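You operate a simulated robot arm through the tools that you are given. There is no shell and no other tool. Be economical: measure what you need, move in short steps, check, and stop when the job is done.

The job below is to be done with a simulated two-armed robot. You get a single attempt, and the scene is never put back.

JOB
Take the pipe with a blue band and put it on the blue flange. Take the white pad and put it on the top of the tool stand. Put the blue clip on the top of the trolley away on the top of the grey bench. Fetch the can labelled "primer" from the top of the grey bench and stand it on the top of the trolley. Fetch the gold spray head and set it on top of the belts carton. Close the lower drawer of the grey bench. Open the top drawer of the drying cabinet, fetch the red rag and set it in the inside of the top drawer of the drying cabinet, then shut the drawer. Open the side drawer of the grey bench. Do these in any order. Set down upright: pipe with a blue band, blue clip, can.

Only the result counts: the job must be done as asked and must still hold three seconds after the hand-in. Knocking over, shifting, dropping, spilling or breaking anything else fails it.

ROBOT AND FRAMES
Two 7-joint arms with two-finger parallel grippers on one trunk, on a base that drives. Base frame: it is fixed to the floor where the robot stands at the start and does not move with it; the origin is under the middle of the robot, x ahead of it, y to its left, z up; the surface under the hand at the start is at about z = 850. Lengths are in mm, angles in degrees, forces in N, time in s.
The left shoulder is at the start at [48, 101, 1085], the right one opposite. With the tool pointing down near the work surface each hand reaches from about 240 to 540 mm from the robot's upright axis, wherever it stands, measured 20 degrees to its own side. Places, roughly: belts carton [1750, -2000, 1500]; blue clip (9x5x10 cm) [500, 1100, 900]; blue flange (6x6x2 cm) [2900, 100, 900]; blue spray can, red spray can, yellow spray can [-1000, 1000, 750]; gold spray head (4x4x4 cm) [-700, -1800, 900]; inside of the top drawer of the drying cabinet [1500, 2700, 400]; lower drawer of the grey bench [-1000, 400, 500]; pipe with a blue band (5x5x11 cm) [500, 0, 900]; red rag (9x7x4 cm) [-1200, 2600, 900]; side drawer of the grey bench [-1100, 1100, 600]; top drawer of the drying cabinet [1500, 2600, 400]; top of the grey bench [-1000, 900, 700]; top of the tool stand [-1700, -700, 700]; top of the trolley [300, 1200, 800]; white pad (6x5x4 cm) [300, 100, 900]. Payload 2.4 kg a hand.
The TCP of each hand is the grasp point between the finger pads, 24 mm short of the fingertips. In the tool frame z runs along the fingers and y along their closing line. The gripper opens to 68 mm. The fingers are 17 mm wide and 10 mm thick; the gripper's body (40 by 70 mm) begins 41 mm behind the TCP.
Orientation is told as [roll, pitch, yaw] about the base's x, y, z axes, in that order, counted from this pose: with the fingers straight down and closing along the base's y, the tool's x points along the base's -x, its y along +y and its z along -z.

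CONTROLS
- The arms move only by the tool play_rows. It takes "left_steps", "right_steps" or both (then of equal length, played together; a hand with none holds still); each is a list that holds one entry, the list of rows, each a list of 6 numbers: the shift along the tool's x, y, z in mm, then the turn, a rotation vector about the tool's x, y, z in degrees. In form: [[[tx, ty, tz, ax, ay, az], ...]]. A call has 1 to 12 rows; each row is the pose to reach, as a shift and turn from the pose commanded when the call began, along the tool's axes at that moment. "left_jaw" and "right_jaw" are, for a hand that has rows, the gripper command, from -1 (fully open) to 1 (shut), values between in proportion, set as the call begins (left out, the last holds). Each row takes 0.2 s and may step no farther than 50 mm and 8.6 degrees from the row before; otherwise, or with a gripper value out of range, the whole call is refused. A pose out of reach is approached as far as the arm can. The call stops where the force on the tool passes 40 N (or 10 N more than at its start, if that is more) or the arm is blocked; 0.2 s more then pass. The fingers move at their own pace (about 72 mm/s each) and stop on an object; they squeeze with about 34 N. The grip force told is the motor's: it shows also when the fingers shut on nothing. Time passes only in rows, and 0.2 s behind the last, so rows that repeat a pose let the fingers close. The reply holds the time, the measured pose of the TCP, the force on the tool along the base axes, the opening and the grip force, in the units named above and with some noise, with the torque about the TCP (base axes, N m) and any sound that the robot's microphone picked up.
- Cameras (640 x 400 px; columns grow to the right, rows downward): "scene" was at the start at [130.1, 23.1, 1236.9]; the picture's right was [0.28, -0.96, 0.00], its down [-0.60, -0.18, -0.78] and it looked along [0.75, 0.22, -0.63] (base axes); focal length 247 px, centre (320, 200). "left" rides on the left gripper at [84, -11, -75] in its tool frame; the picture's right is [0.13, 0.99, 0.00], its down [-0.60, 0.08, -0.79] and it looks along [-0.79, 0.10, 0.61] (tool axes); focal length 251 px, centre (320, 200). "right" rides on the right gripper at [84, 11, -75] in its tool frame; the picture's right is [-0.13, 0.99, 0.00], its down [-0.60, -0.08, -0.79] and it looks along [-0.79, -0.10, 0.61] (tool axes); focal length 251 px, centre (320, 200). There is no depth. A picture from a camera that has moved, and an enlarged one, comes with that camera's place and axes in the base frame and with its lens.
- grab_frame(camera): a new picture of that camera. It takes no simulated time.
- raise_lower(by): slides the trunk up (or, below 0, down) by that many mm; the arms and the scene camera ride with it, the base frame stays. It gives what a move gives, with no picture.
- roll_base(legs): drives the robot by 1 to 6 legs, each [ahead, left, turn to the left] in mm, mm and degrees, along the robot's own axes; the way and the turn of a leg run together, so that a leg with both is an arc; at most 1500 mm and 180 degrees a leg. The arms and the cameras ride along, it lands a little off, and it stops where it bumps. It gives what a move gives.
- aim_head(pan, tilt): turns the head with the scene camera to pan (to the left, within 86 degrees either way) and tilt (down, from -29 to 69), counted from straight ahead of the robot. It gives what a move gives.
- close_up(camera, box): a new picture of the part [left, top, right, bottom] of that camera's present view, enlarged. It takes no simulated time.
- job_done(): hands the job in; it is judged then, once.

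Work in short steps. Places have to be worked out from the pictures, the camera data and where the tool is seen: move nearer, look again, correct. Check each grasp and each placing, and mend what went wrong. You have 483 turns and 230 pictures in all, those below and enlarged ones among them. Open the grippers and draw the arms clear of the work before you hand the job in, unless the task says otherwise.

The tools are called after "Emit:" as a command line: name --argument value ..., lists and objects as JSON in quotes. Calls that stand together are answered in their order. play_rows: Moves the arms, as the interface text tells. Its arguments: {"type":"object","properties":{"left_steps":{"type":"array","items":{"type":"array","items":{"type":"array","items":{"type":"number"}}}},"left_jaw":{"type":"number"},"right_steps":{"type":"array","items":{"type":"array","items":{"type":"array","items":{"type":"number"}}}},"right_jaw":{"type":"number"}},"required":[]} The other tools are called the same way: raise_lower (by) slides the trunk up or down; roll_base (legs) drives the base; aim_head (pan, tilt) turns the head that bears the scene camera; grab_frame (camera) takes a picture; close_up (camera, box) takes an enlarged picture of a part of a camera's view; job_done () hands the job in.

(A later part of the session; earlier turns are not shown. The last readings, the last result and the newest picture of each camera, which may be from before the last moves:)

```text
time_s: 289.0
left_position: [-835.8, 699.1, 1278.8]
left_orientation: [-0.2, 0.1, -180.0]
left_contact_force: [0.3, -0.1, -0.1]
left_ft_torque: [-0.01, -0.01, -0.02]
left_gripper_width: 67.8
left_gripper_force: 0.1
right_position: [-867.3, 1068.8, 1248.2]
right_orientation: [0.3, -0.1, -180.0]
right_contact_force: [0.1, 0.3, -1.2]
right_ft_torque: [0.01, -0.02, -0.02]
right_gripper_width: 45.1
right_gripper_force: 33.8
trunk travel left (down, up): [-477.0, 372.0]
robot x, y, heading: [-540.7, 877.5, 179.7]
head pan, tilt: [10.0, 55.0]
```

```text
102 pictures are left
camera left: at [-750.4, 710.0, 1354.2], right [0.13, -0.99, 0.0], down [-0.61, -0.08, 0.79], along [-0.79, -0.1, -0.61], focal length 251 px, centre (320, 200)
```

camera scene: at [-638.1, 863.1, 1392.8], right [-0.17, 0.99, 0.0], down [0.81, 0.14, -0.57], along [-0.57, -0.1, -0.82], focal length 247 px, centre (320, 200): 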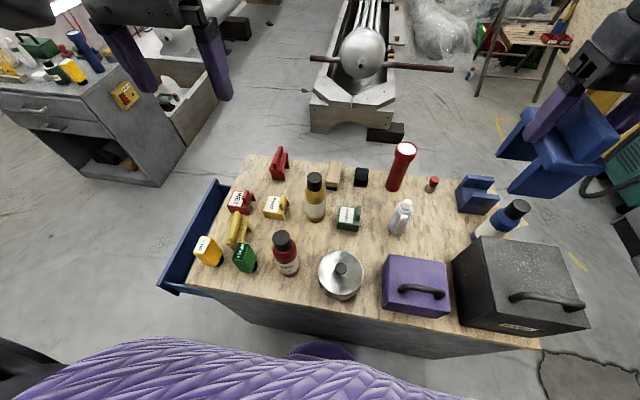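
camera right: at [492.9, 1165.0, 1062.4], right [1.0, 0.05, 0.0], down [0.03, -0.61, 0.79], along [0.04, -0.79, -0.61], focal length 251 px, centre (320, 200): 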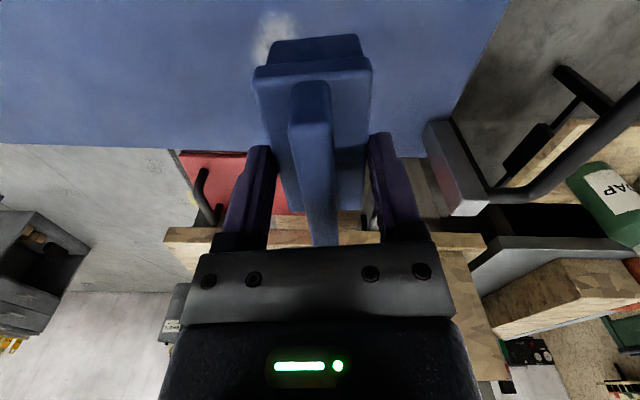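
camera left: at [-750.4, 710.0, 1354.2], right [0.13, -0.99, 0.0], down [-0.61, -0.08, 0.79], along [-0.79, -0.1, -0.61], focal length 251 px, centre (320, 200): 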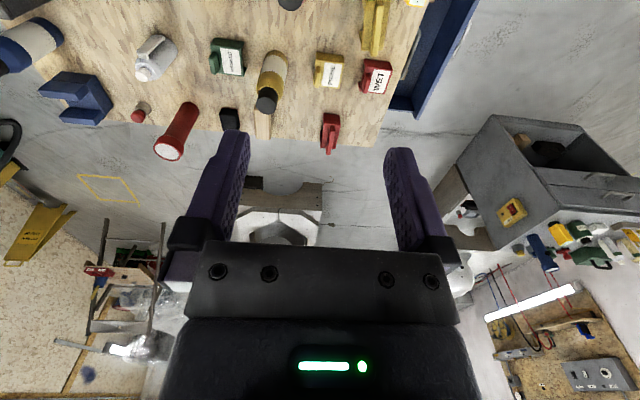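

Emit:
close_up --camera "scene" --box '[220, 160, 360, 300]'

Emit:
close_up --camera "left" --box '[200, 20, 340, 130]'

```text
2.86 times, centred on (290, 230) of scene
camera zoom: at [-638.1, 863.1, 1392.8], right [-0.17, 0.99, 0.0], down [0.81, 0.14, -0.57], along [-0.57, -0.1, -0.82], focal length 706 px, centre (406, 114)
```

zoom: 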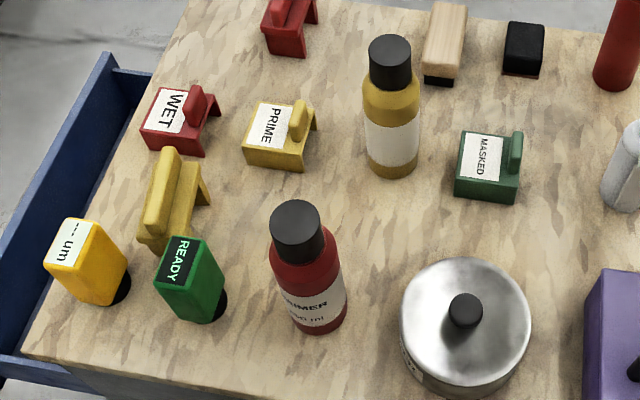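

```text
3.64 times, centred on (270, 75) of left
camera zoom: at [-750.4, 710.0, 1354.2], right [0.13, -0.99, 0.0], down [-0.61, -0.08, 0.79], along [-0.79, -0.1, -0.61], focal length 914 px, centre (502, 654)
```

zoom: 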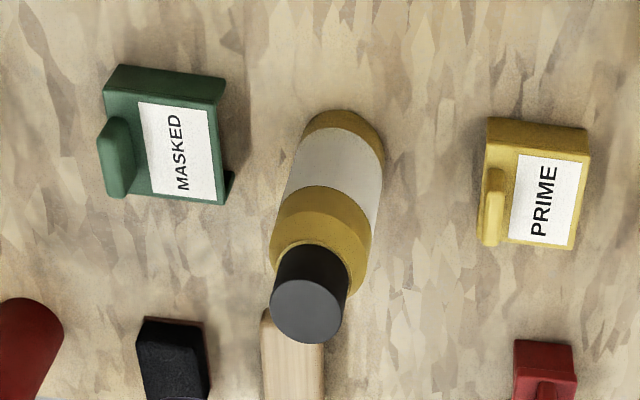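

Primer can axis ≈[-874,733], cap top z≈885, cap ≈45 mm. Lower the trunk and bring the left hand above the cap.

Emit:
raise_lower --by -220

Emit:
play_rows --left_steps '[[[-20, -15, 20, 0, 0, 0], [-36, -30, 40, 0, 0, 0], [-36, -33, 70, 0, 0, 0], [-36, -33, 90, 0, 0, 0]]]' --left_jaw -1

Emit:
grab_frame --camera "left"

Emit:
grab_frame --camera "scene"

```text
time_s: 291.3
left_position: [-833.9, 698.7, 1058.6]
left_orientation: [-0.1, 0.1, -180.0]
left_contact_force: [0.1, 0.7, 0.0]
left_ft_torque: [-0.01, -0.03, 0.0]
left_gripper_width: 68.0
left_gripper_force: 0.0
right_position: [-866.7, 1068.2, 1026.0]
right_orientation: [0.2, -0.1, -179.9]
right_contact_force: [-0.7, -0.2, -1.4]
right_ft_torque: [0.01, -0.01, 0.0]
right_gripper_width: 45.3
right_gripper_force: 34.3
trunk travel left (down, up): [-257.0, 592.0]
robot x, y, heading: [-543.6, 878.1, 179.9]
head pan, tilt: [10.0, 55.0]
```

```text
time_s: 292.3
left_position: [-871.6, 733.6, 967.2]
left_orientation: [-0.2, 0.0, -180.0]
left_contact_force: [-0.8, 0.6, 1.2]
left_ft_torque: [0.0, 0.0, -0.01]
left_gripper_width: 67.9
left_gripper_force: 0.1
right_position: [-866.5, 1068.1, 1026.4]
right_orientation: [0.4, -0.1, -179.9]
right_contact_force: [0.1, -0.9, -1.8]
right_ft_torque: [-0.02, -0.01, 0.02]
right_gripper_width: 45.4
right_gripper_force: 33.9
trunk travel left (down, up): [-257.0, 592.0]
robot x, y, heading: [-544.5, 877.1, 180.0]
head pan, tilt: [10.0, 55.0]
```

```text
99 pictures are left
camera left: at [-786.9, 744.0, 1043.0], right [0.13, -0.99, 0.0], down [-0.6, -0.08, 0.79], along [-0.79, -0.1, -0.61], focal length 251 px, centre (320, 200)
```

left: 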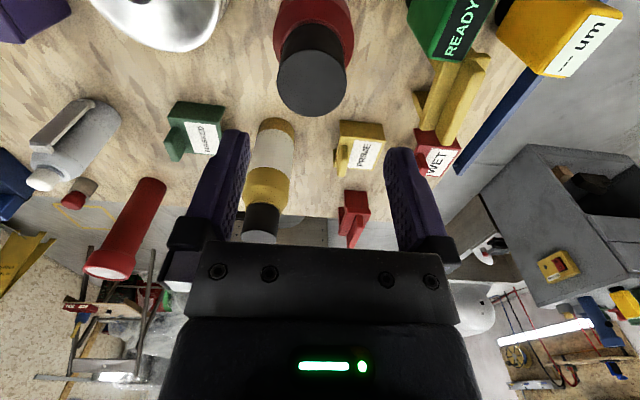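

```text
98 pictures are left
camera scene: at [-673.6, 863.1, 1170.8], right [-0.17, 0.98, 0.0], down [0.81, 0.14, -0.57], along [-0.56, -0.1, -0.82], focal length 247 px, centre (320, 200)
```

scene: 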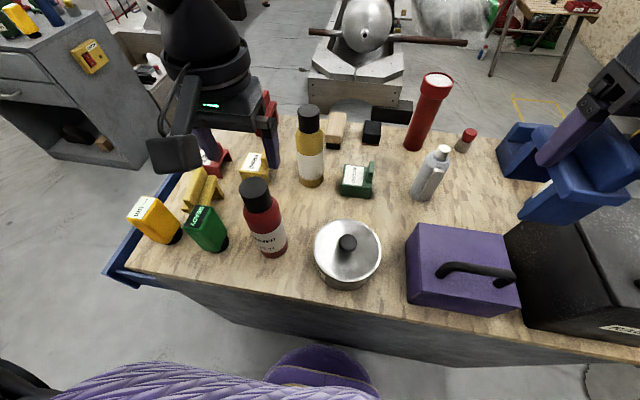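

Emit:
play_rows --left_steps '[[[7, -4, 20, 0, 0, 0], [7, -4, 34, 0, 0, 0], [7, -4, 34, 0, 0, 0]]]'

Emit:
grab_frame --camera "left"

```text
time_s: 293.1
left_position: [-866.8, 736.7, 935.1]
left_orientation: [-0.1, 0.1, -180.0]
left_contact_force: [-0.7, -0.6, -0.6]
left_ft_torque: [-0.05, 0.0, 0.03]
left_gripper_width: 67.9
left_gripper_force: 0.0
right_position: [-866.3, 1067.7, 1026.5]
right_orientation: [0.3, -0.1, -179.8]
right_contact_force: [-0.6, -0.6, -1.4]
right_ft_torque: [-0.01, 0.0, 0.02]
right_gripper_width: 45.2
right_gripper_force: 33.8
trunk travel left (down, up): [-257.0, 592.0]
robot x, y, heading: [-539.4, 872.9, 180.0]
head pan, tilt: [10.0, 55.0]
```

```text
97 pictures are left
camera left: at [-781.6, 747.4, 1009.7], right [0.13, -0.99, 0.0], down [-0.61, -0.08, 0.79], along [-0.79, -0.1, -0.61], focal length 251 px, centre (320, 200)
```

left: 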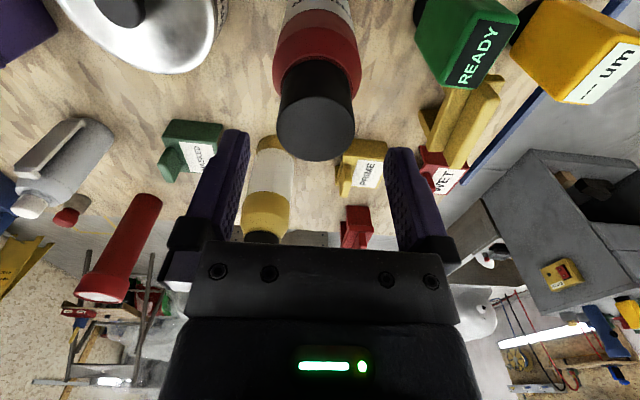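

Cap top ≈[-866,739,893], 43 mm. Descend to z≈880 and grip.

Emit:
play_rows --left_steps '[[[0, -2, 20, 0, 0, 0], [0, -2, 40, 0, 0, 0], [0, -2, 55, 0, 0, 0], [0, -2, 55, 0, 0, 0]]]'

Emit:
play_rows --left_steps '[[[0, 0, 0, 0, 0, 0], [0, 0, 0, 0, 0, 0], [0, 0, 0, 0, 0, 0], [0, 0, 0, 0, 0, 0]]]' --left_jaw 1

Emit:
grab_frame --camera "left"

```text
time_s: 294.1
left_position: [-865.7, 738.8, 881.4]
left_orientation: [-0.1, 0.1, -180.0]
left_contact_force: [0.3, -0.3, -0.8]
left_ft_torque: [-0.03, -0.01, 0.05]
left_gripper_width: 67.9
left_gripper_force: 0.1
right_position: [-866.8, 1068.3, 1026.1]
right_orientation: [0.3, -0.1, -179.9]
right_contact_force: [-0.8, 0.1, -0.5]
right_ft_torque: [0.01, -0.02, 0.01]
right_gripper_width: 45.2
right_gripper_force: 33.8
trunk travel left (down, up): [-257.0, 592.0]
robot x, y, heading: [-543.6, 874.2, 179.8]
head pan, tilt: [10.0, 55.0]
```

```text
time_s: 295.1
left_position: [-864.9, 739.1, 882.5]
left_orientation: [-0.1, 0.1, -180.0]
left_contact_force: [0.7, 0.2, 0.8]
left_ft_torque: [0.03, 0.05, 0.01]
left_gripper_width: 51.9
left_gripper_force: 33.9
right_position: [-866.2, 1070.1, 1026.8]
right_orientation: [0.3, -0.2, -179.9]
right_contact_force: [-0.2, -0.3, -1.3]
right_ft_torque: [0.0, 0.03, -0.02]
right_gripper_width: 45.0
right_gripper_force: 34.0
trunk travel left (down, up): [-257.0, 592.0]
robot x, y, heading: [-538.8, 878.4, 180.0]
head pan, tilt: [10.0, 55.0]
```

```text
96 pictures are left
camera left: at [-779.9, 749.4, 957.2], right [0.13, -0.99, 0.0], down [-0.61, -0.08, 0.79], along [-0.79, -0.1, -0.61], focal length 251 px, centre (320, 200)
```

left: 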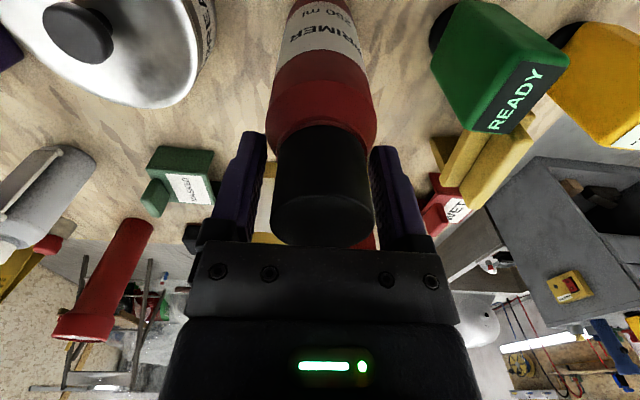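

"PRIMER" confirmed. Lift it.

Emit:
play_rows --left_steps '[[[0, 0, -10, 0, 0, 0], [0, 0, -40, 0, 0, 0], [0, 0, -80, 0, 0, 0], [0, 0, -120, 0, 0, 0], [0, 0, -160, 0, 0, 0]]]'

Emit:
grab_frame --camera "left"

```text
time_s: 296.3
left_position: [-866.0, 736.3, 1041.1]
left_orientation: [-0.1, 0.1, -180.0]
left_contact_force: [-0.8, 0.3, -0.1]
left_ft_torque: [-0.02, 0.02, 0.02]
left_gripper_width: 37.1
left_gripper_force: 33.9
right_position: [-866.5, 1069.8, 1026.0]
right_orientation: [0.3, -0.1, -179.9]
right_contact_force: [-0.3, 0.0, -0.8]
right_ft_torque: [-0.02, 0.0, 0.01]
right_gripper_width: 45.5
right_gripper_force: 34.2
trunk travel left (down, up): [-257.0, 592.0]
robot x, y, heading: [-543.4, 877.2, 179.8]
head pan, tilt: [10.0, 55.0]
heard: snap
```

```text
95 pictures are left
camera left: at [-781.2, 747.0, 1116.7], right [0.13, -0.99, 0.0], down [-0.61, -0.08, 0.79], along [-0.79, -0.1, -0.61], focal length 251 px, centre (320, 200)
```

left: 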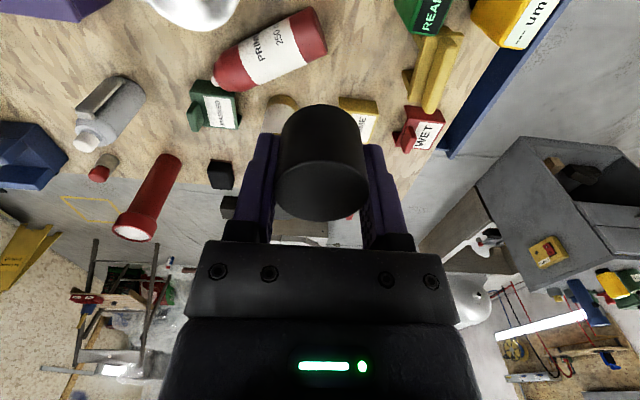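

The cap popped off and the can fell on its side on the bench. Look at the state before mending.

Emit:
close_up --camera "scene" --box '[120, 80, 440, 300]'

```text
1.82 times, centred on (280, 190) of scene
camera zoom: at [-673.5, 863.2, 1170.8], right [-0.17, 0.98, 0.0], down [0.81, 0.14, -0.57], along [-0.56, -0.1, -0.82], focal length 449 px, centre (393, 218)
```

zoom: 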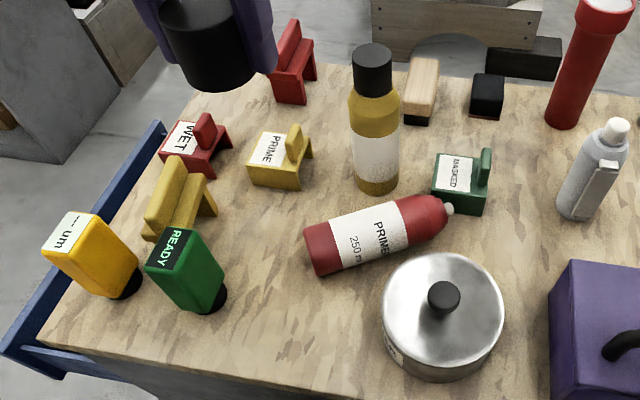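

The cap is a pull-off overcap; neighbours appear undisturbed. First place the clip in the free spot ≈[-836,705] with the right hand: strafe the base and lower.

Emit:
roll_base --legs '[[0, 300, 0]]'

Emit:
raise_lower --by -60

Emit:
aim_head --pan -10 --tilt 55

Emit:
grab_frame --camera "scene"

Emit:
grab_frame --camera "right"

```text
time_s: 298.4
left_position: [-867.1, 437.8, 1040.8]
left_orientation: [0.0, 0.0, 179.9]
left_contact_force: [0.1, -0.7, 0.1]
left_ft_torque: [0.0, 0.0, -0.03]
left_gripper_width: 36.8
left_gripper_force: 34.4
right_position: [-865.7, 768.8, 1027.8]
right_orientation: [0.3, 0.0, 179.9]
right_contact_force: [0.8, 0.5, -1.7]
right_ft_torque: [-0.01, -0.01, -0.04]
right_gripper_width: 45.4
right_gripper_force: 34.3
trunk travel left (down, up): [-257.0, 592.0]
robot x, y, heading: [-547.0, 575.4, 179.6]
head pan, tilt: [10.0, 55.0]
```

```text
time_s: 299.4
left_position: [-866.5, 437.9, 981.7]
left_orientation: [-0.2, 0.1, 179.9]
left_contact_force: [0.9, 0.5, 0.9]
left_ft_torque: [-0.01, -0.01, -0.02]
left_gripper_width: 37.1
left_gripper_force: 34.0
right_position: [-868.0, 769.6, 966.4]
right_orientation: [0.2, -0.1, 179.9]
right_contact_force: [0.7, -0.7, -0.8]
right_ft_torque: [0.03, -0.03, 0.02]
right_gripper_width: 45.5
right_gripper_force: 33.9
trunk travel left (down, up): [-197.0, 652.0]
robot x, y, heading: [-543.5, 578.3, 179.8]
head pan, tilt: [10.0, 55.0]
```

```text
time_s: 300.2
left_position: [-868.0, 436.5, 980.5]
left_orientation: [-0.1, 0.2, 179.9]
left_contact_force: [0.2, 0.1, 0.1]
left_ft_torque: [-0.03, 0.01, -0.02]
left_gripper_width: 37.0
left_gripper_force: 34.6
right_position: [-868.1, 770.5, 966.2]
right_orientation: [0.3, -0.1, 179.9]
right_contact_force: [0.3, 0.1, -1.3]
right_ft_torque: [-0.01, -0.01, 0.02]
right_gripper_width: 45.1
right_gripper_force: 34.3
trunk travel left (down, up): [-197.0, 652.0]
robot x, y, heading: [-544.6, 575.6, 179.9]
head pan, tilt: [-10.0, 55.0]
```

```text
93 pictures are left
camera scene: at [-689.4, 588.5, 1109.7], right [0.18, 0.98, 0.0], down [0.81, -0.14, -0.57], along [-0.56, 0.1, -0.82], focal length 247 px, centre (320, 200)
```

scene: 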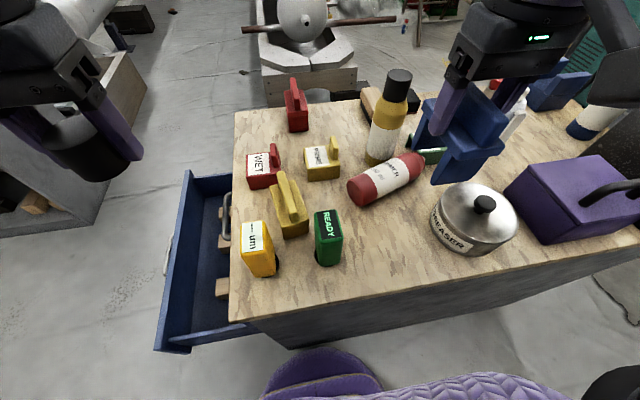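

```text
92 pictures are left
camera right: at [-782.3, 759.1, 1041.2], right [-0.13, -0.99, 0.0], down [-0.6, 0.08, 0.79], along [-0.79, 0.1, -0.61], focal length 251 px, centre (320, 200)
```

right: 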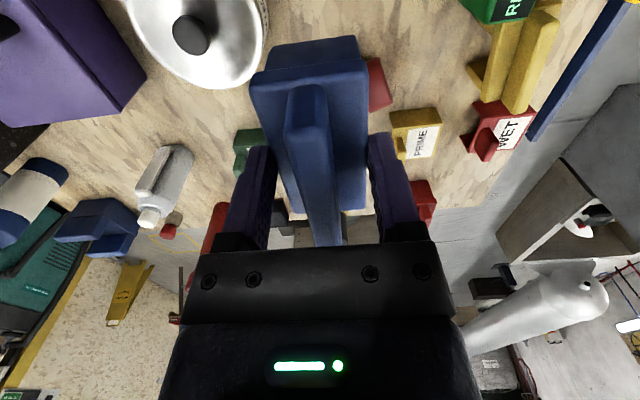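

Target clip centre ≈[-838,735] (TCP ≈[-823,735]). Move and descend to ~15 mm above.

Emit:
play_rows --right_steps '[[[20, 17, 0, 0, 0, 0], [45, 35, 5, 0, 0, 0], [45, 35, 50, 0, 0, 0], [45, 35, 95, 0, 0, 0], [45, 35, 130, 0, 0, 0], [45, 35, 145, 0, 0, 0], [45, 35, 145, 0, 0, 0]]]'

Emit:
grab_frame --camera "scene"

```text
time_s: 301.8
left_position: [-868.0, 436.3, 980.9]
left_orientation: [-0.1, 0.1, 179.9]
left_contact_force: [0.2, 0.3, 0.0]
left_ft_torque: [0.0, 0.01, 0.01]
left_gripper_width: 37.1
left_gripper_force: 33.8
right_position: [-820.4, 732.4, 822.2]
right_orientation: [0.2, -0.1, 180.0]
right_contact_force: [-1.0, 0.0, -1.5]
right_ft_torque: [0.0, 0.03, 0.01]
right_gripper_width: 45.4
right_gripper_force: 34.7
trunk travel left (down, up): [-197.0, 652.0]
robot x, y, heading: [-546.0, 574.7, 179.7]
head pan, tilt: [-10.0, 55.0]
```

```text
91 pictures are left
camera scene: at [-689.3, 588.6, 1109.7], right [0.18, 0.98, 0.0], down [0.81, -0.15, -0.57], along [-0.56, 0.1, -0.82], focal length 247 px, centre (320, 200)
```

scene: 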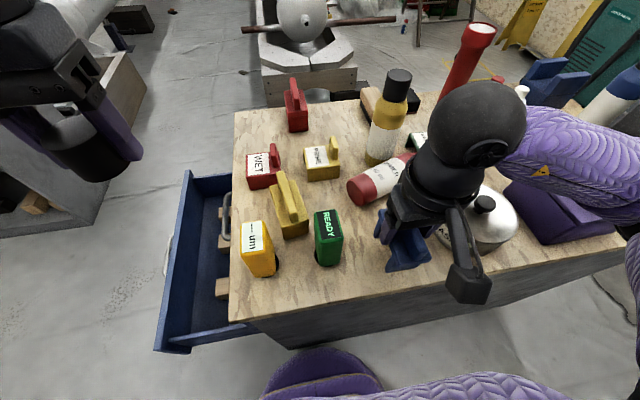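

Emit:
play_rows --right_steps '[[[0, 0, 8, 0, 0, 0], [0, 0, 14, 0, 0, 0], [0, 0, 19, 0, 0, 0], [0, 0, 24, 0, 0, 0], [0, 0, 28, 0, 0, 0]]]'

Emit:
close_up --camera "scene" --box '[330, 170, 490, 300]'

```text
time_s: 303.0
left_position: [-866.6, 434.6, 980.7]
left_orientation: [-0.2, -0.1, 180.0]
left_contact_force: [0.0, -0.8, -1.0]
left_ft_torque: [0.0, 0.0, 0.02]
left_gripper_width: 36.9
left_gripper_force: 33.9
right_position: [-820.9, 732.5, 795.1]
right_orientation: [0.3, -0.4, 179.9]
right_contact_force: [-0.1, -1.3, 28.9]
right_ft_torque: [0.02, 0.03, 0.02]
right_gripper_width: 45.5
right_gripper_force: 34.1
trunk travel left (down, up): [-197.0, 652.0]
robot x, y, heading: [-542.0, 579.7, 179.9]
head pan, tilt: [-10.0, 55.0]
```

```text
3.08 times, centred on (410, 235) of scene
camera zoom: at [-688.0, 587.6, 1110.3], right [0.18, 0.98, 0.0], down [0.81, -0.14, -0.57], along [-0.57, 0.1, -0.82], focal length 760 px, centre (43, 92)
```

zoom: 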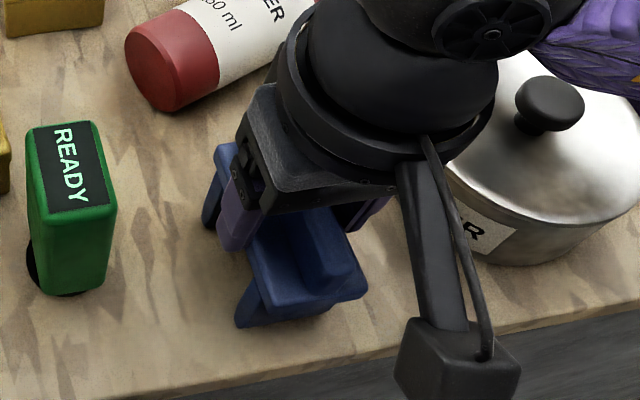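

Contact (29 N). Release and lift off.

Emit:
play_rows --right_steps '[[[0, 0, -1, 0, 0, 0], [0, 0, -1, 0, 0, 0], [0, 0, -1, 0, 0, 0]]]' --right_jaw -0.85

Emit:
play_rows --right_steps '[[[0, 0, -20, 0, 0, 0], [0, 0, -60, 0, 0, 0], [0, 0, -100, 0, 0, 0], [0, 0, -140, 0, 0, 0], [0, 0, -170, 0, 0, 0]]]'

Emit:
grab_frame --camera "scene"

```text
time_s: 303.8
left_position: [-867.2, 437.3, 980.4]
left_orientation: [-0.1, 0.1, 179.8]
left_contact_force: [0.6, 0.3, 0.6]
left_ft_torque: [0.01, 0.04, 0.01]
left_gripper_width: 37.0
left_gripper_force: 34.4
right_position: [-821.7, 734.2, 794.8]
right_orientation: [0.4, -0.2, 179.9]
right_contact_force: [1.0, -0.1, -0.5]
right_ft_torque: [-0.02, -0.02, -0.03]
right_gripper_width: 62.9
right_gripper_force: 0.1
trunk travel left (down, up): [-197.0, 652.0]
robot x, y, heading: [-546.3, 574.3, 179.6]
head pan, tilt: [-10.0, 55.0]
```

```text
time_s: 305.0
left_position: [-867.3, 437.3, 980.8]
left_orientation: [-0.1, 0.1, 179.9]
left_contact_force: [-0.1, -0.4, 0.5]
left_ft_torque: [0.01, 0.03, 0.01]
left_gripper_width: 36.9
left_gripper_force: 33.9
right_position: [-822.2, 735.9, 964.6]
right_orientation: [0.3, 0.1, 179.9]
right_contact_force: [0.0, -0.2, -0.8]
right_ft_torque: [0.02, 0.02, -0.01]
right_gripper_width: 63.2
right_gripper_force: 0.0
trunk travel left (down, up): [-197.0, 652.0]
robot x, y, heading: [-543.8, 578.7, 179.7]
head pan, tilt: [-10.0, 55.0]
```

```text
89 pictures are left
camera scene: at [-689.2, 588.5, 1109.7], right [0.18, 0.98, 0.0], down [0.81, -0.15, -0.57], along [-0.56, 0.1, -0.82], focal length 247 px, centre (320, 200)
```

scene: 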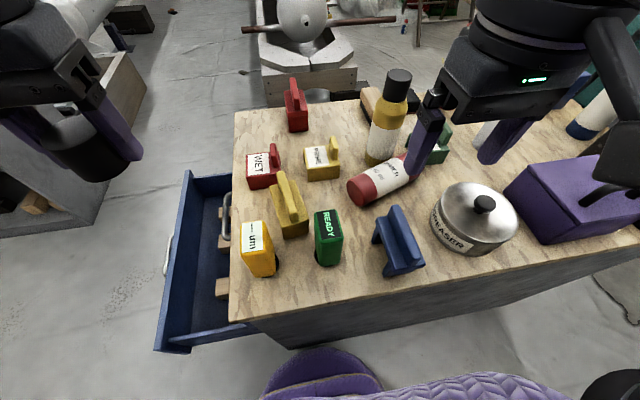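

Clip is in place, upright. Now recover the can with the right hand: it must be grasped across its axis (direction ≈120°), then tipped upright. Look closely from the right camera.

Emit:
roll_base --legs '[[10, 10, -10]]'

Emit:
raise_lower --by -50

Emit:
play_rows --right_steps '[[[-20, 0, 0, 0, 0, 8], [-40, 0, 0, 0, 0, 16], [-60, 0, 0, 0, 0, 24], [-80, 0, 0, 0, 0, 32], [-90, 0, 0, 0, 0, 40], [-90, 0, 0, 0, 0, 48], [-90, 0, 0, 0, 0, 50]]]' --right_jaw -1

Emit:
grab_frame --camera "right"

Emit:
grab_frame --camera "scene"

```text
time_s: 306.1
left_position: [-897.2, 484.7, 981.2]
left_orientation: [0.0, 0.2, 170.1]
left_contact_force: [0.7, 0.4, 0.2]
left_ft_torque: [0.01, 0.02, -0.01]
left_gripper_width: 36.9
left_gripper_force: 33.8
right_position: [-801.5, 771.0, 963.4]
right_orientation: [0.3, -0.1, 170.1]
right_contact_force: [-0.1, -0.5, 0.8]
right_ft_torque: [0.01, 0.04, 0.01]
right_gripper_width: 63.1
right_gripper_force: 0.1
trunk travel left (down, up): [-197.0, 652.0]
robot x, y, heading: [-557.3, 566.4, 169.7]
head pan, tilt: [-10.0, 55.0]
```

```text
time_s: 307.0
left_position: [-895.1, 485.0, 931.2]
left_orientation: [-0.3, 0.1, 170.1]
left_contact_force: [0.0, -0.1, -0.1]
left_ft_torque: [0.01, 0.0, 0.01]
left_gripper_width: 36.8
left_gripper_force: 34.0
right_position: [-801.4, 770.9, 913.7]
right_orientation: [0.4, -0.1, 170.2]
right_contact_force: [0.1, -0.6, 0.1]
right_ft_torque: [0.0, -0.01, -0.02]
right_gripper_width: 62.8
right_gripper_force: 0.1
trunk travel left (down, up): [-147.0, 702.0]
robot x, y, heading: [-549.5, 568.0, 170.1]
head pan, tilt: [-10.0, 55.0]
```

```text
time_s: 308.6
left_position: [-897.3, 484.4, 930.6]
left_orientation: [-0.1, 0.0, 170.1]
left_contact_force: [0.0, 0.4, 0.3]
left_ft_torque: [0.0, -0.05, 0.01]
left_gripper_width: 36.8
left_gripper_force: 34.1
right_position: [-891.5, 785.9, 913.7]
right_orientation: [0.2, 0.1, 120.0]
right_contact_force: [0.1, 0.0, 0.2]
right_ft_torque: [-0.04, -0.01, 0.01]
right_gripper_width: 67.9
right_gripper_force: 0.1
trunk travel left (down, up): [-147.0, 702.0]
robot x, y, heading: [-553.2, 567.7, 170.0]
head pan, tilt: [-10.0, 55.0]
```

```text
88 pictures are left
camera right: at [-857.9, 708.4, 988.0], right [-0.92, -0.38, 0.0], down [-0.23, 0.57, 0.79], along [-0.31, 0.73, -0.61], focal length 251 px, centre (320, 200)
```

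right: 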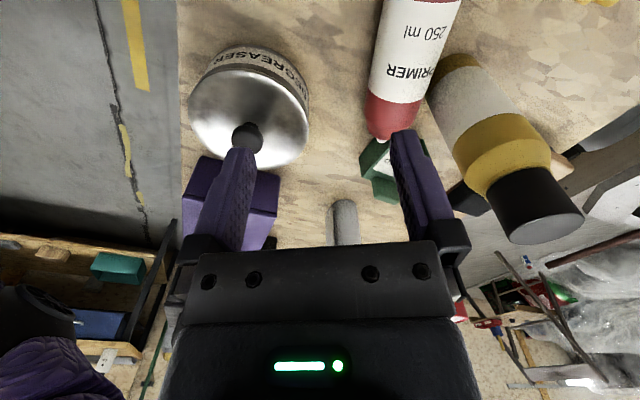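

```text
87 pictures are left
camera scene: at [-709.0, 605.7, 1058.5], right [0.34, 0.94, 0.0], down [0.77, -0.28, -0.57], along [-0.54, 0.2, -0.82], focal length 247 px, centre (320, 200)
```

scene: 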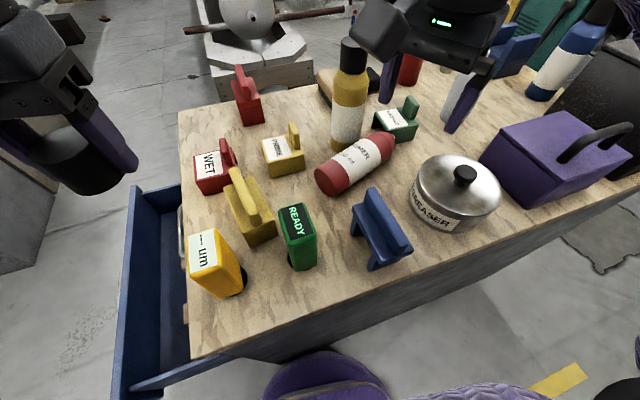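

Can axis direction ≈111°, bottom ≈[-955,715], nozzle ≈[-1012,866]; yellow can stands close at ≈[-1056,783]. Grasp station ≈52 mm from the bottom: [-974,764]. Move above it and check.

Emit:
play_rows --right_steps '[[[-8, 28, 0, 0, 0, 4], [-15, 55, 0, 0, 0, 8], [-22, 82, 10, 0, 0, 9], [-22, 82, 50, 0, 0, 9], [-22, 82, 90, 0, 0, 9], [-22, 82, 90, 0, 0, 9]]]'

Emit:
grab_frame --camera "right"

Emit:
grab_frame --camera "scene"

```text
time_s: 310.0
left_position: [-896.9, 485.4, 931.0]
left_orientation: [-0.1, 0.1, 170.1]
left_contact_force: [-0.4, -0.6, -0.3]
left_ft_torque: [-0.05, 0.0, 0.01]
left_gripper_width: 36.7
left_gripper_force: 34.1
right_position: [-972.7, 767.6, 822.8]
right_orientation: [0.2, 0.2, 111.2]
right_contact_force: [0.4, 0.0, -0.5]
right_ft_torque: [0.01, 0.0, -0.01]
right_gripper_width: 68.1
right_gripper_force: 0.0
trunk travel left (down, up): [-147.0, 702.0]
robot x, y, heading: [-556.1, 568.2, 170.1]
head pan, tilt: [-10.0, 55.0]
```

```text
86 pictures are left
camera right: at [-951.0, 685.6, 897.5], right [-0.97, -0.24, 0.0], down [-0.14, 0.6, 0.79], along [-0.19, 0.77, -0.61], focal length 251 px, centre (320, 200)
```

right: 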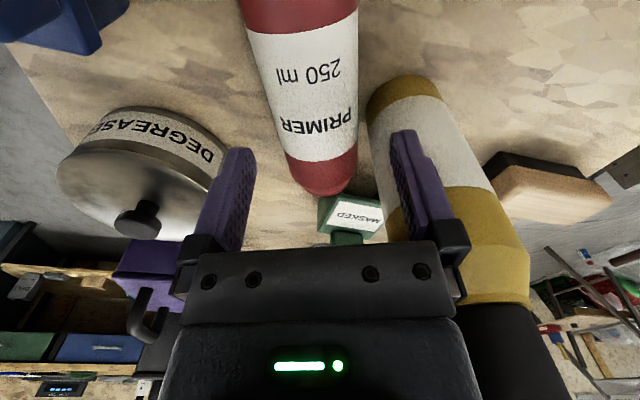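

```text
85 pictures are left
camera scene: at [-709.0, 605.8, 1058.5], right [0.34, 0.94, 0.0], down [0.77, -0.28, -0.57], along [-0.54, 0.2, -0.82], focal length 247 px, centre (320, 200)
```

scene: 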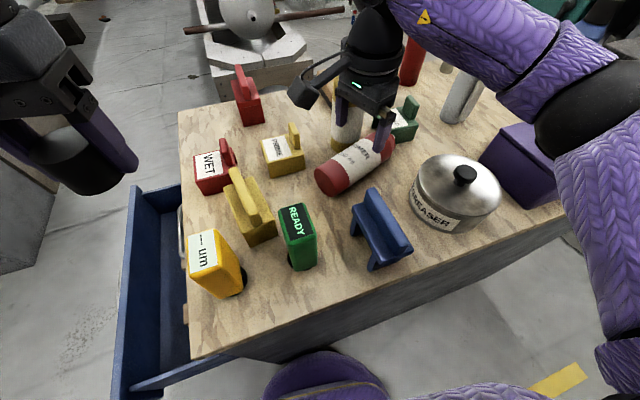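

Axis is parallel to the tool; shift 6.5 mm laterally and descend gently.

Emit:
play_rows --right_steps '[[[0, -4, 10, 0, 0, 0], [0, -6.5, 25, 0, 0, 0], [0, -6.5, 40, 0, 0, 0], [0, -6.5, 50, 0, 0, 0], [0, -6.5, 50, 0, 0, 0]]]'

Emit:
grab_frame --camera "right"

```text
time_s: 311.2
left_position: [-896.4, 485.5, 931.2]
left_orientation: [-0.1, 0.1, 170.1]
left_contact_force: [-0.2, 0.1, 0.1]
left_ft_torque: [-0.02, 0.01, -0.04]
left_gripper_width: 36.7
left_gripper_force: 33.8
right_position: [-966.1, 768.7, 774.4]
right_orientation: [0.2, 0.2, 111.0]
right_contact_force: [0.6, -0.2, -0.1]
right_ft_torque: [0.0, 0.0, -0.04]
right_gripper_width: 68.1
right_gripper_force: 0.0
trunk travel left (down, up): [-147.0, 702.0]
robot x, y, heading: [-551.9, 568.9, 169.9]
head pan, tilt: [-10.0, 55.0]
```

```text
84 pictures are left
camera right: at [-946.6, 686.6, 849.1], right [-0.97, -0.24, 0.0], down [-0.14, 0.6, 0.79], along [-0.19, 0.77, -0.61], focal length 251 px, centre (320, 200)
```

right: 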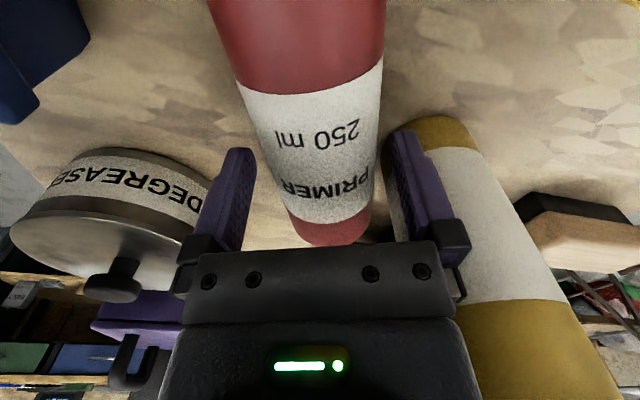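

Emit:
play_rows --right_steps '[[[0, -1.5, 10, 0, 0, 0], [0, -1.5, 20, 0, 0, 0], [0, -1.5, 30, 0, 0, 0], [0, -1.5, 37, 0, 0, 0], [0, -1.5, 37, 0, 0, 0]]]'

Emit:
grab_frame --camera "right"

```text
time_s: 312.2
left_position: [-893.9, 483.8, 930.9]
left_orientation: [-0.2, -0.1, 170.0]
left_contact_force: [-0.4, -0.2, -0.3]
left_ft_torque: [0.01, 0.03, 0.0]
left_gripper_width: 36.6
left_gripper_force: 34.1
right_position: [-965.1, 769.0, 742.9]
right_orientation: [0.7, -0.1, 111.2]
right_contact_force: [10.5, -1.6, 25.3]
right_ft_torque: [0.29, -1.25, -0.1]
right_gripper_width: 67.9
right_gripper_force: 0.0
trunk travel left (down, up): [-147.0, 702.0]
robot x, y, heading: [-552.5, 566.6, 169.7]
head pan, tilt: [-10.0, 55.0]
stopped in row 5 (right hand): the force on the tool passed its limit at 55 N (the readings are from after the stop); the commanded pose is now the measured one
```

```text
83 pictures are left
camera right: at [-944.2, 686.2, 819.2], right [-0.97, -0.24, 0.01], down [-0.13, 0.59, 0.79], along [-0.19, 0.77, -0.61], focal length 251 px, centre (320, 200)
```

right: 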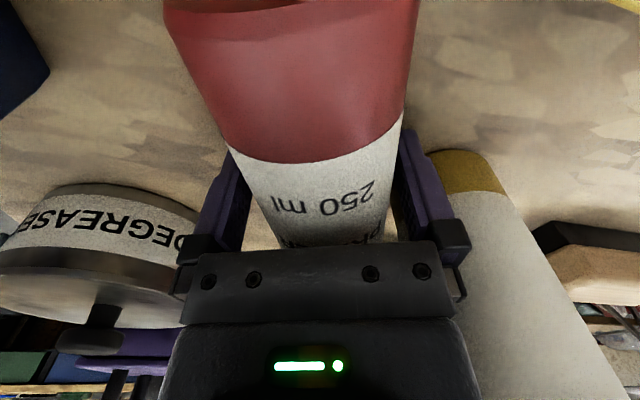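

Likely a fingertip touched the bench. Raise 3 mm and close on the can.

Emit:
play_rows --right_steps '[[[0, 0, -3, 0, 0, 0]]]'

Emit:
play_rows --right_steps '[[[0, 0, 0, 0, 0, 0], [0, 0, 0, 0, 0, 0], [0, 0, 0, 0, 0, 0], [0, 0, 0, 0, 0, 0]]]' --right_jaw 1

Emit:
grab_frame --camera "right"

```text
time_s: 312.6
left_position: [-894.9, 483.9, 929.9]
left_orientation: [-0.2, 0.2, 170.1]
left_contact_force: [-0.1, 0.3, 0.4]
left_ft_torque: [0.0, 0.0, -0.01]
left_gripper_width: 36.7
left_gripper_force: 33.8
right_position: [-966.1, 769.0, 744.8]
right_orientation: [0.5, -0.1, 111.1]
right_contact_force: [2.0, -1.4, 2.3]
right_ft_torque: [0.0, -0.22, -0.11]
right_gripper_width: 68.0
right_gripper_force: 0.0
trunk travel left (down, up): [-147.0, 702.0]
robot x, y, heading: [-552.5, 564.4, 169.9]
head pan, tilt: [-10.0, 55.0]
```

```text
time_s: 313.6
left_position: [-896.0, 484.9, 931.5]
left_orientation: [-0.2, 0.1, 170.1]
left_contact_force: [0.4, -1.3, 0.5]
left_ft_torque: [-0.03, -0.02, -0.03]
left_gripper_width: 37.0
left_gripper_force: 33.9
right_position: [-966.5, 768.7, 745.1]
right_orientation: [0.6, 0.0, 111.0]
right_contact_force: [1.0, 0.9, 0.6]
right_ft_torque: [0.0, 0.0, -0.03]
right_gripper_width: 54.5
right_gripper_force: 34.1
trunk travel left (down, up): [-147.0, 702.0]
robot x, y, heading: [-555.1, 564.3, 170.0]
head pan, tilt: [-10.0, 55.0]
```

```text
82 pictures are left
camera right: at [-945.5, 686.8, 819.8], right [-0.97, -0.24, 0.01], down [-0.14, 0.59, 0.79], along [-0.19, 0.77, -0.61], focal length 251 px, centre (320, 200)
```

right: 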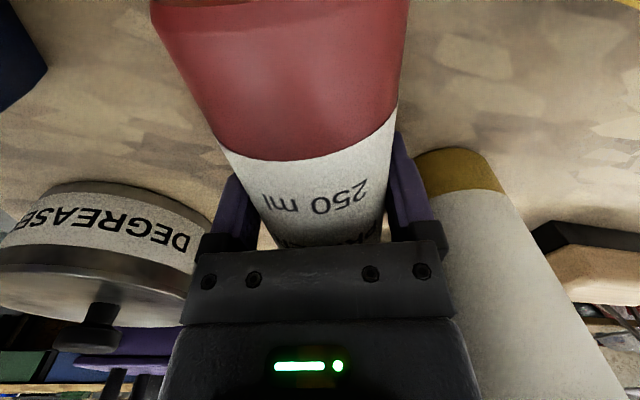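

Gripped (54.5 mm). Lift straight up.

Emit:
play_rows --right_steps '[[[0, 0, -15, 0, 0, 0], [0, 0, -50, 0, 0, 0], [0, 0, -95, 0, 0, 0], [0, 0, -140, 0, 0, 0], [0, 0, -180, 0, 0, 0]]]'

Emit:
grab_frame --camera "scene"

```text
time_s: 314.8
left_position: [-896.5, 483.6, 931.3]
left_orientation: [-0.1, 0.0, 170.2]
left_contact_force: [0.1, -0.6, 0.0]
left_ft_torque: [-0.02, -0.01, -0.02]
left_gripper_width: 36.7
left_gripper_force: 34.0
right_position: [-966.4, 771.5, 928.2]
right_orientation: [0.6, -0.1, 111.1]
right_contact_force: [-0.4, 0.4, -2.2]
right_ft_torque: [-0.01, -0.03, 0.02]
right_gripper_width: 54.7
right_gripper_force: 34.1
trunk travel left (down, up): [-147.0, 702.0]
robot x, y, heading: [-551.6, 571.0, 170.1]
head pan, tilt: [-10.0, 55.0]
```

```text
81 pictures are left
camera scene: at [-709.1, 605.7, 1058.4], right [0.34, 0.94, 0.0], down [0.77, -0.28, -0.57], along [-0.54, 0.2, -0.82], focal length 247 px, centre (320, 200)
```

scene: 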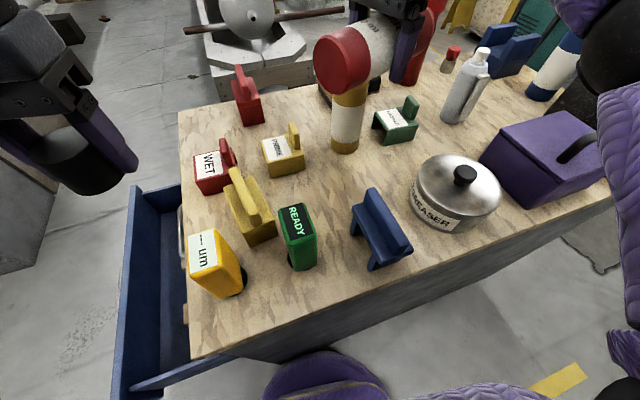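

Can is off the bench, neighbours undisturbed. Retract and untwist the wrist, then turn toward the trolley.

Emit:
play_rows --right_steps '[[[6, -20, -10, 0, 0, -7], [12, -40, -20, 0, 0, -15], [18, -60, -30, 0, 0, -23], [24, -80, -40, 0, 0, -31], [30, -100, -50, 0, 0, -39], [36, -120, -60, 0, 0, -47], [46, -140, -60, 0, 0, -55], [46, -140, -60, 0, 0, -59]]]'

Emit:
raise_lower --by 150

Emit:
roll_base --legs '[[-110, 0, 0], [0, 0, -170], [60, 480, 0]]'

Emit:
aim_head --pan 0 --tilt 40

Emit:
grab_frame --camera "scene"

```text
time_s: 316.6
left_position: [-895.0, 485.5, 929.9]
left_orientation: [-0.2, 0.0, 170.0]
left_contact_force: [-0.6, 0.2, -0.3]
left_ft_torque: [-0.01, -0.01, 0.0]
left_gripper_width: 36.9
left_gripper_force: 33.7
right_position: [-818.0, 779.2, 983.0]
right_orientation: [0.3, -0.5, 170.1]
right_contact_force: [0.9, 0.2, -1.9]
right_ft_torque: [0.02, 0.0, -0.01]
right_gripper_width: 54.9
right_gripper_force: 34.0
trunk travel left (down, up): [-147.0, 702.0]
robot x, y, heading: [-551.2, 565.2, 170.0]
head pan, tilt: [-10.0, 55.0]
```

```text
time_s: 318.4
left_position: [-896.6, 484.7, 1080.9]
left_orientation: [-0.2, 0.1, 169.9]
left_contact_force: [0.7, -0.4, 1.1]
left_ft_torque: [-0.01, -0.03, -0.02]
left_gripper_width: 36.8
left_gripper_force: 34.4
right_position: [-818.4, 776.5, 1132.9]
right_orientation: [0.4, -0.5, 170.0]
right_contact_force: [-0.3, -1.3, -1.3]
right_ft_torque: [0.02, -0.03, -0.01]
right_gripper_width: 54.7
right_gripper_force: 33.7
trunk travel left (down, up): [-297.0, 552.0]
robot x, y, heading: [-552.8, 567.6, 169.9]
head pan, tilt: [-10.0, 55.0]
```

```text
time_s: 328.9
left_position: [-76.4, 1173.7, 1081.3]
left_orientation: [-0.2, 0.1, 0.7]
left_contact_force: [0.2, 0.1, -0.4]
left_ft_torque: [0.02, -0.04, 0.03]
left_gripper_width: 37.1
left_gripper_force: 33.7
right_position: [-100.9, 872.2, 1132.9]
right_orientation: [0.3, -0.6, 0.7]
right_contact_force: [-0.9, -0.3, -2.6]
right_ft_torque: [-0.01, 0.01, 0.0]
right_gripper_width: 54.8
right_gripper_force: 34.0
trunk travel left (down, up): [-297.0, 552.0]
robot x, y, heading: [-396.4, 1027.2, 0.5]
head pan, tilt: [-10.0, 55.0]
```

```text
time_s: 329.7
left_position: [-77.1, 1172.7, 1081.4]
left_orientation: [-0.2, 0.1, 0.6]
left_contact_force: [0.1, -0.6, -0.2]
left_ft_torque: [0.01, 0.02, 0.01]
left_gripper_width: 36.9
left_gripper_force: 33.8
right_position: [-100.0, 871.9, 1134.1]
right_orientation: [0.3, -0.5, 0.7]
right_contact_force: [-0.2, -0.7, -3.4]
right_ft_torque: [-0.02, 0.01, -0.01]
right_gripper_width: 54.8
right_gripper_force: 33.4
trunk travel left (down, up): [-297.0, 552.0]
robot x, y, heading: [-401.7, 1030.0, 0.5]
head pan, tilt: [0.0, 40.0]
```

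```text
80 pictures are left
camera scene: at [-265.0, 1028.8, 1231.9], right [0.01, -1.0, 0.0], down [-0.64, -0.01, -0.77], along [0.77, 0.01, -0.64], focal length 247 px, centre (320, 200)
```

scene: 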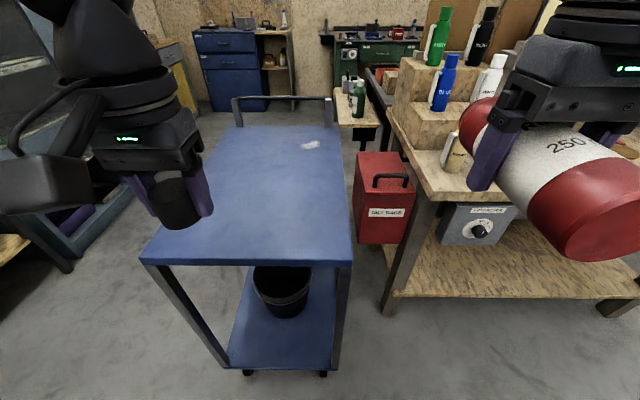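

Trolley's west edge is at x≈15. Tip the tool forward 90° in the air so the can becomes upright.

Emit:
play_rows --right_steps '[[[0, 0, 0, 0, -8, 0], [0, 0, 0, 0, -16, 0], [0, 0, 0, 0, -24, 0], [0, 0, 0, 0, -32, 0], [0, 0, 0, 0, -40, 0], [0, 0, 0, 0, -48, 0], [0, 0, 0, 0, -56, 0], [0, 0, 0, 0, -64, 0], [0, 0, 0, 0, -72, 0], [0, 0, 0, 0, -80, 0], [0, 0, 0, 0, -88, 0], [0, 0, 0, 0, -89.5, 0]]]'

Emit:
grab_frame --camera "scene"

Emit:
grab_frame --camera "right"

```text
time_s: 332.3
left_position: [-77.0, 1173.9, 1080.7]
left_orientation: [-0.2, 0.1, 0.7]
left_contact_force: [0.3, -0.1, -0.6]
left_ft_torque: [-0.02, 0.02, 0.04]
left_gripper_width: 37.0
left_gripper_force: 33.9
right_position: [-26.1, 871.5, 1196.7]
right_orientation: [89.5, -89.7, -88.9]
right_contact_force: [-0.3, 0.2, -2.5]
right_ft_torque: [-0.03, -0.01, -0.01]
right_gripper_width: 54.6
right_gripper_force: 34.0
right hand out of reach, approached as far as the arm can: row 7, 8, 9, 10, 11, 12
trunk travel left (down, up): [-297.0, 552.0]
robot x, y, heading: [-399.4, 1029.3, 0.5]
head pan, tilt: [0.0, 40.0]
```

```text
79 pictures are left
camera scene: at [-265.1, 1028.9, 1232.0], right [0.01, -1.0, 0.0], down [-0.64, -0.01, -0.77], along [0.77, 0.01, -0.64], focal length 247 px, centre (320, 200)
```

scene: 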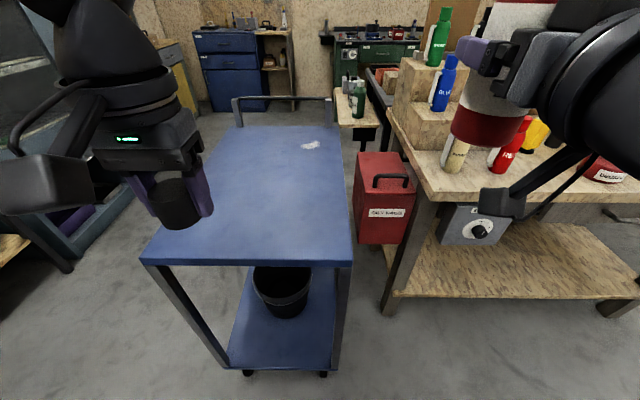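

```text
78 pictures are left
camera right: at [-100.6, 882.6, 1112.2], right [-0.01, 0.99, 0.13], down [-0.79, -0.09, 0.6], along [0.61, -0.1, 0.79], focal length 251 px, centre (320, 200)
```

right: 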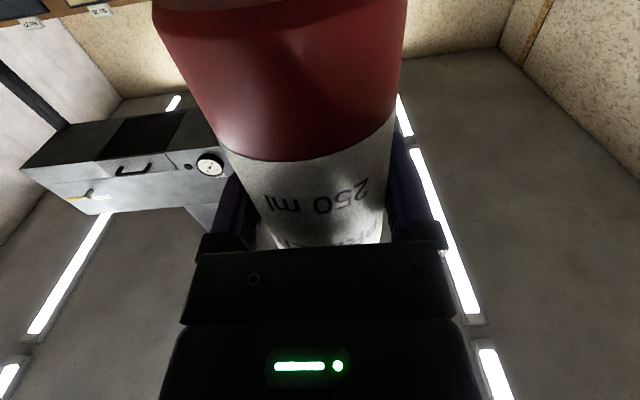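

Upright can achieved (horizontal tool). Drive to the trolley's west edge, lower the arm and trunk.

Emit:
roll_base --legs '[[0, 180, -0.5]]'

Emit:
play_rows --right_steps '[[[40, 0, 0, 0, 0, 0], [80, 0, 0, 0, 0, 0], [120, 0, 0, 0, 0, 0], [160, 0, 0, 0, 0, 0]]]'

Emit:
grab_frame --camera "scene"

```text
time_s: 333.8
left_position: [-76.9, 1353.4, 1081.3]
left_orientation: [-0.2, 0.0, 0.2]
left_contact_force: [-0.4, 0.1, -0.3]
left_ft_torque: [-0.02, -0.01, 0.02]
left_gripper_width: 36.9
left_gripper_force: 34.5
right_position: [-29.3, 1053.4, 1195.9]
right_orientation: [77.5, -89.6, -77.3]
right_contact_force: [0.2, 1.0, -2.0]
right_ft_torque: [-0.02, -0.04, -0.01]
right_gripper_width: 54.7
right_gripper_force: 33.9
trunk travel left (down, up): [-297.0, 552.0]
robot x, y, heading: [-401.9, 1214.8, -0.1]
head pan, tilt: [0.0, 40.0]
```

```text
time_s: 334.8
left_position: [-77.4, 1353.7, 1080.0]
left_orientation: [-0.2, 0.1, 0.2]
left_contact_force: [-0.1, 0.9, -0.2]
left_ft_torque: [0.0, 0.01, -0.01]
left_gripper_width: 37.0
left_gripper_force: 34.1
right_position: [2.5, 1046.5, 1129.7]
right_orientation: [42.1, -89.4, -41.9]
right_contact_force: [-0.6, -0.7, -2.9]
right_ft_torque: [0.0, -0.06, 0.01]
right_gripper_width: 54.8
right_gripper_force: 34.0
right hand out of reach, approached as far as the arm can: row 1, 2, 3, 4
trunk travel left (down, up): [-297.0, 552.0]
robot x, y, heading: [-398.1, 1216.0, 0.3]
head pan, tilt: [0.0, 40.0]
```

```text
77 pictures are left
camera scene: at [-266.1, 1211.4, 1232.0], right [0.0, -1.0, 0.0], down [-0.64, 0.0, -0.77], along [0.77, 0.0, -0.64], focal length 247 px, centre (320, 200)
```

scene: 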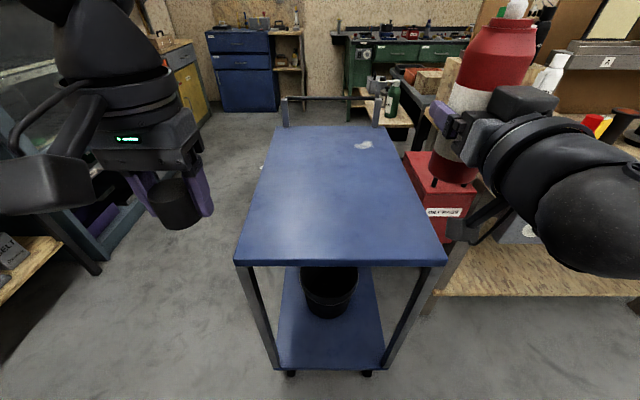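

Emit:
roll_base --legs '[[50, 60, 0]]'

Emit:
raise_lower --by -170

Emit:
aim_head --pan -15 --tilt 40

Emit:
grab_frame --camera "scene"

```text
time_s: 335.9
left_position: [-26.2, 1414.5, 1080.3]
left_orientation: [-0.1, 0.1, 0.2]
left_contact_force: [-0.2, 0.2, -0.5]
left_ft_torque: [-0.01, -0.01, -0.02]
left_gripper_width: 36.9
left_gripper_force: 33.7
right_position: [53.9, 1107.6, 1131.9]
right_orientation: [32.6, -89.5, -32.4]
right_contact_force: [1.0, 0.3, -1.6]
right_ft_torque: [0.03, -0.05, -0.01]
right_gripper_width: 54.7
right_gripper_force: 33.9
trunk travel left (down, up): [-297.0, 552.0]
robot x, y, heading: [-347.4, 1273.5, 0.4]
head pan, tilt: [0.0, 40.0]
```

```text
time_s: 337.8
left_position: [-29.0, 1415.2, 911.9]
left_orientation: [-0.2, 0.0, 0.2]
left_contact_force: [0.1, 0.0, 0.0]
left_ft_torque: [0.0, 0.02, 0.0]
left_gripper_width: 37.2
left_gripper_force: 34.0
right_position: [87.3, 1108.6, 917.3]
right_orientation: [2.1, -82.6, -1.9]
right_contact_force: [-1.9, 2.8, 25.8]
right_ft_torque: [0.15, -0.41, 0.08]
right_gripper_width: 54.7
right_gripper_force: 33.8
trunk travel left (down, up): [-127.0, 722.0]
robot x, y, heading: [-349.0, 1270.7, 0.0]
head pan, tilt: [0.0, 40.0]
```

```text
time_s: 338.6
left_position: [-27.3, 1415.4, 910.7]
left_orientation: [-0.2, 0.0, 0.2]
left_contact_force: [-0.3, 0.1, 0.9]
left_ft_torque: [0.02, 0.01, -0.02]
left_gripper_width: 36.7
left_gripper_force: 33.8
right_position: [86.3, 1108.9, 916.1]
right_orientation: [1.8, -82.4, -1.5]
right_contact_force: [-4.9, 4.2, 26.8]
right_ft_torque: [0.21, -0.26, 0.05]
right_gripper_width: 54.6
right_gripper_force: 34.2
trunk travel left (down, up): [-127.0, 722.0]
robot x, y, heading: [-349.5, 1274.6, 0.1]
head pan, tilt: [-15.0, 40.0]
```

```text
76 pictures are left
camera scene: at [-176.3, 1250.9, 1059.0], right [-0.26, -0.97, 0.0], down [-0.62, 0.16, -0.77], along [0.74, -0.2, -0.64], focal length 247 px, centre (320, 200)
```

scene: 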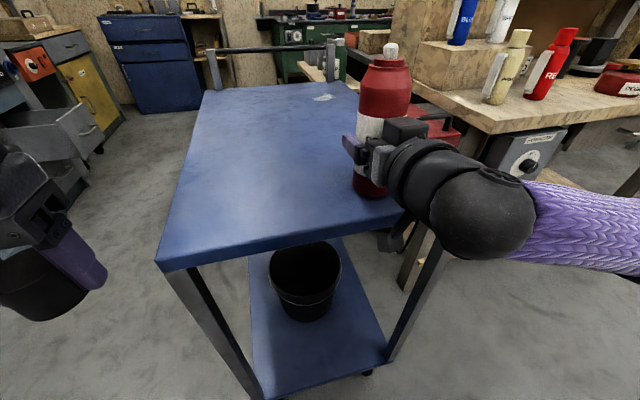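

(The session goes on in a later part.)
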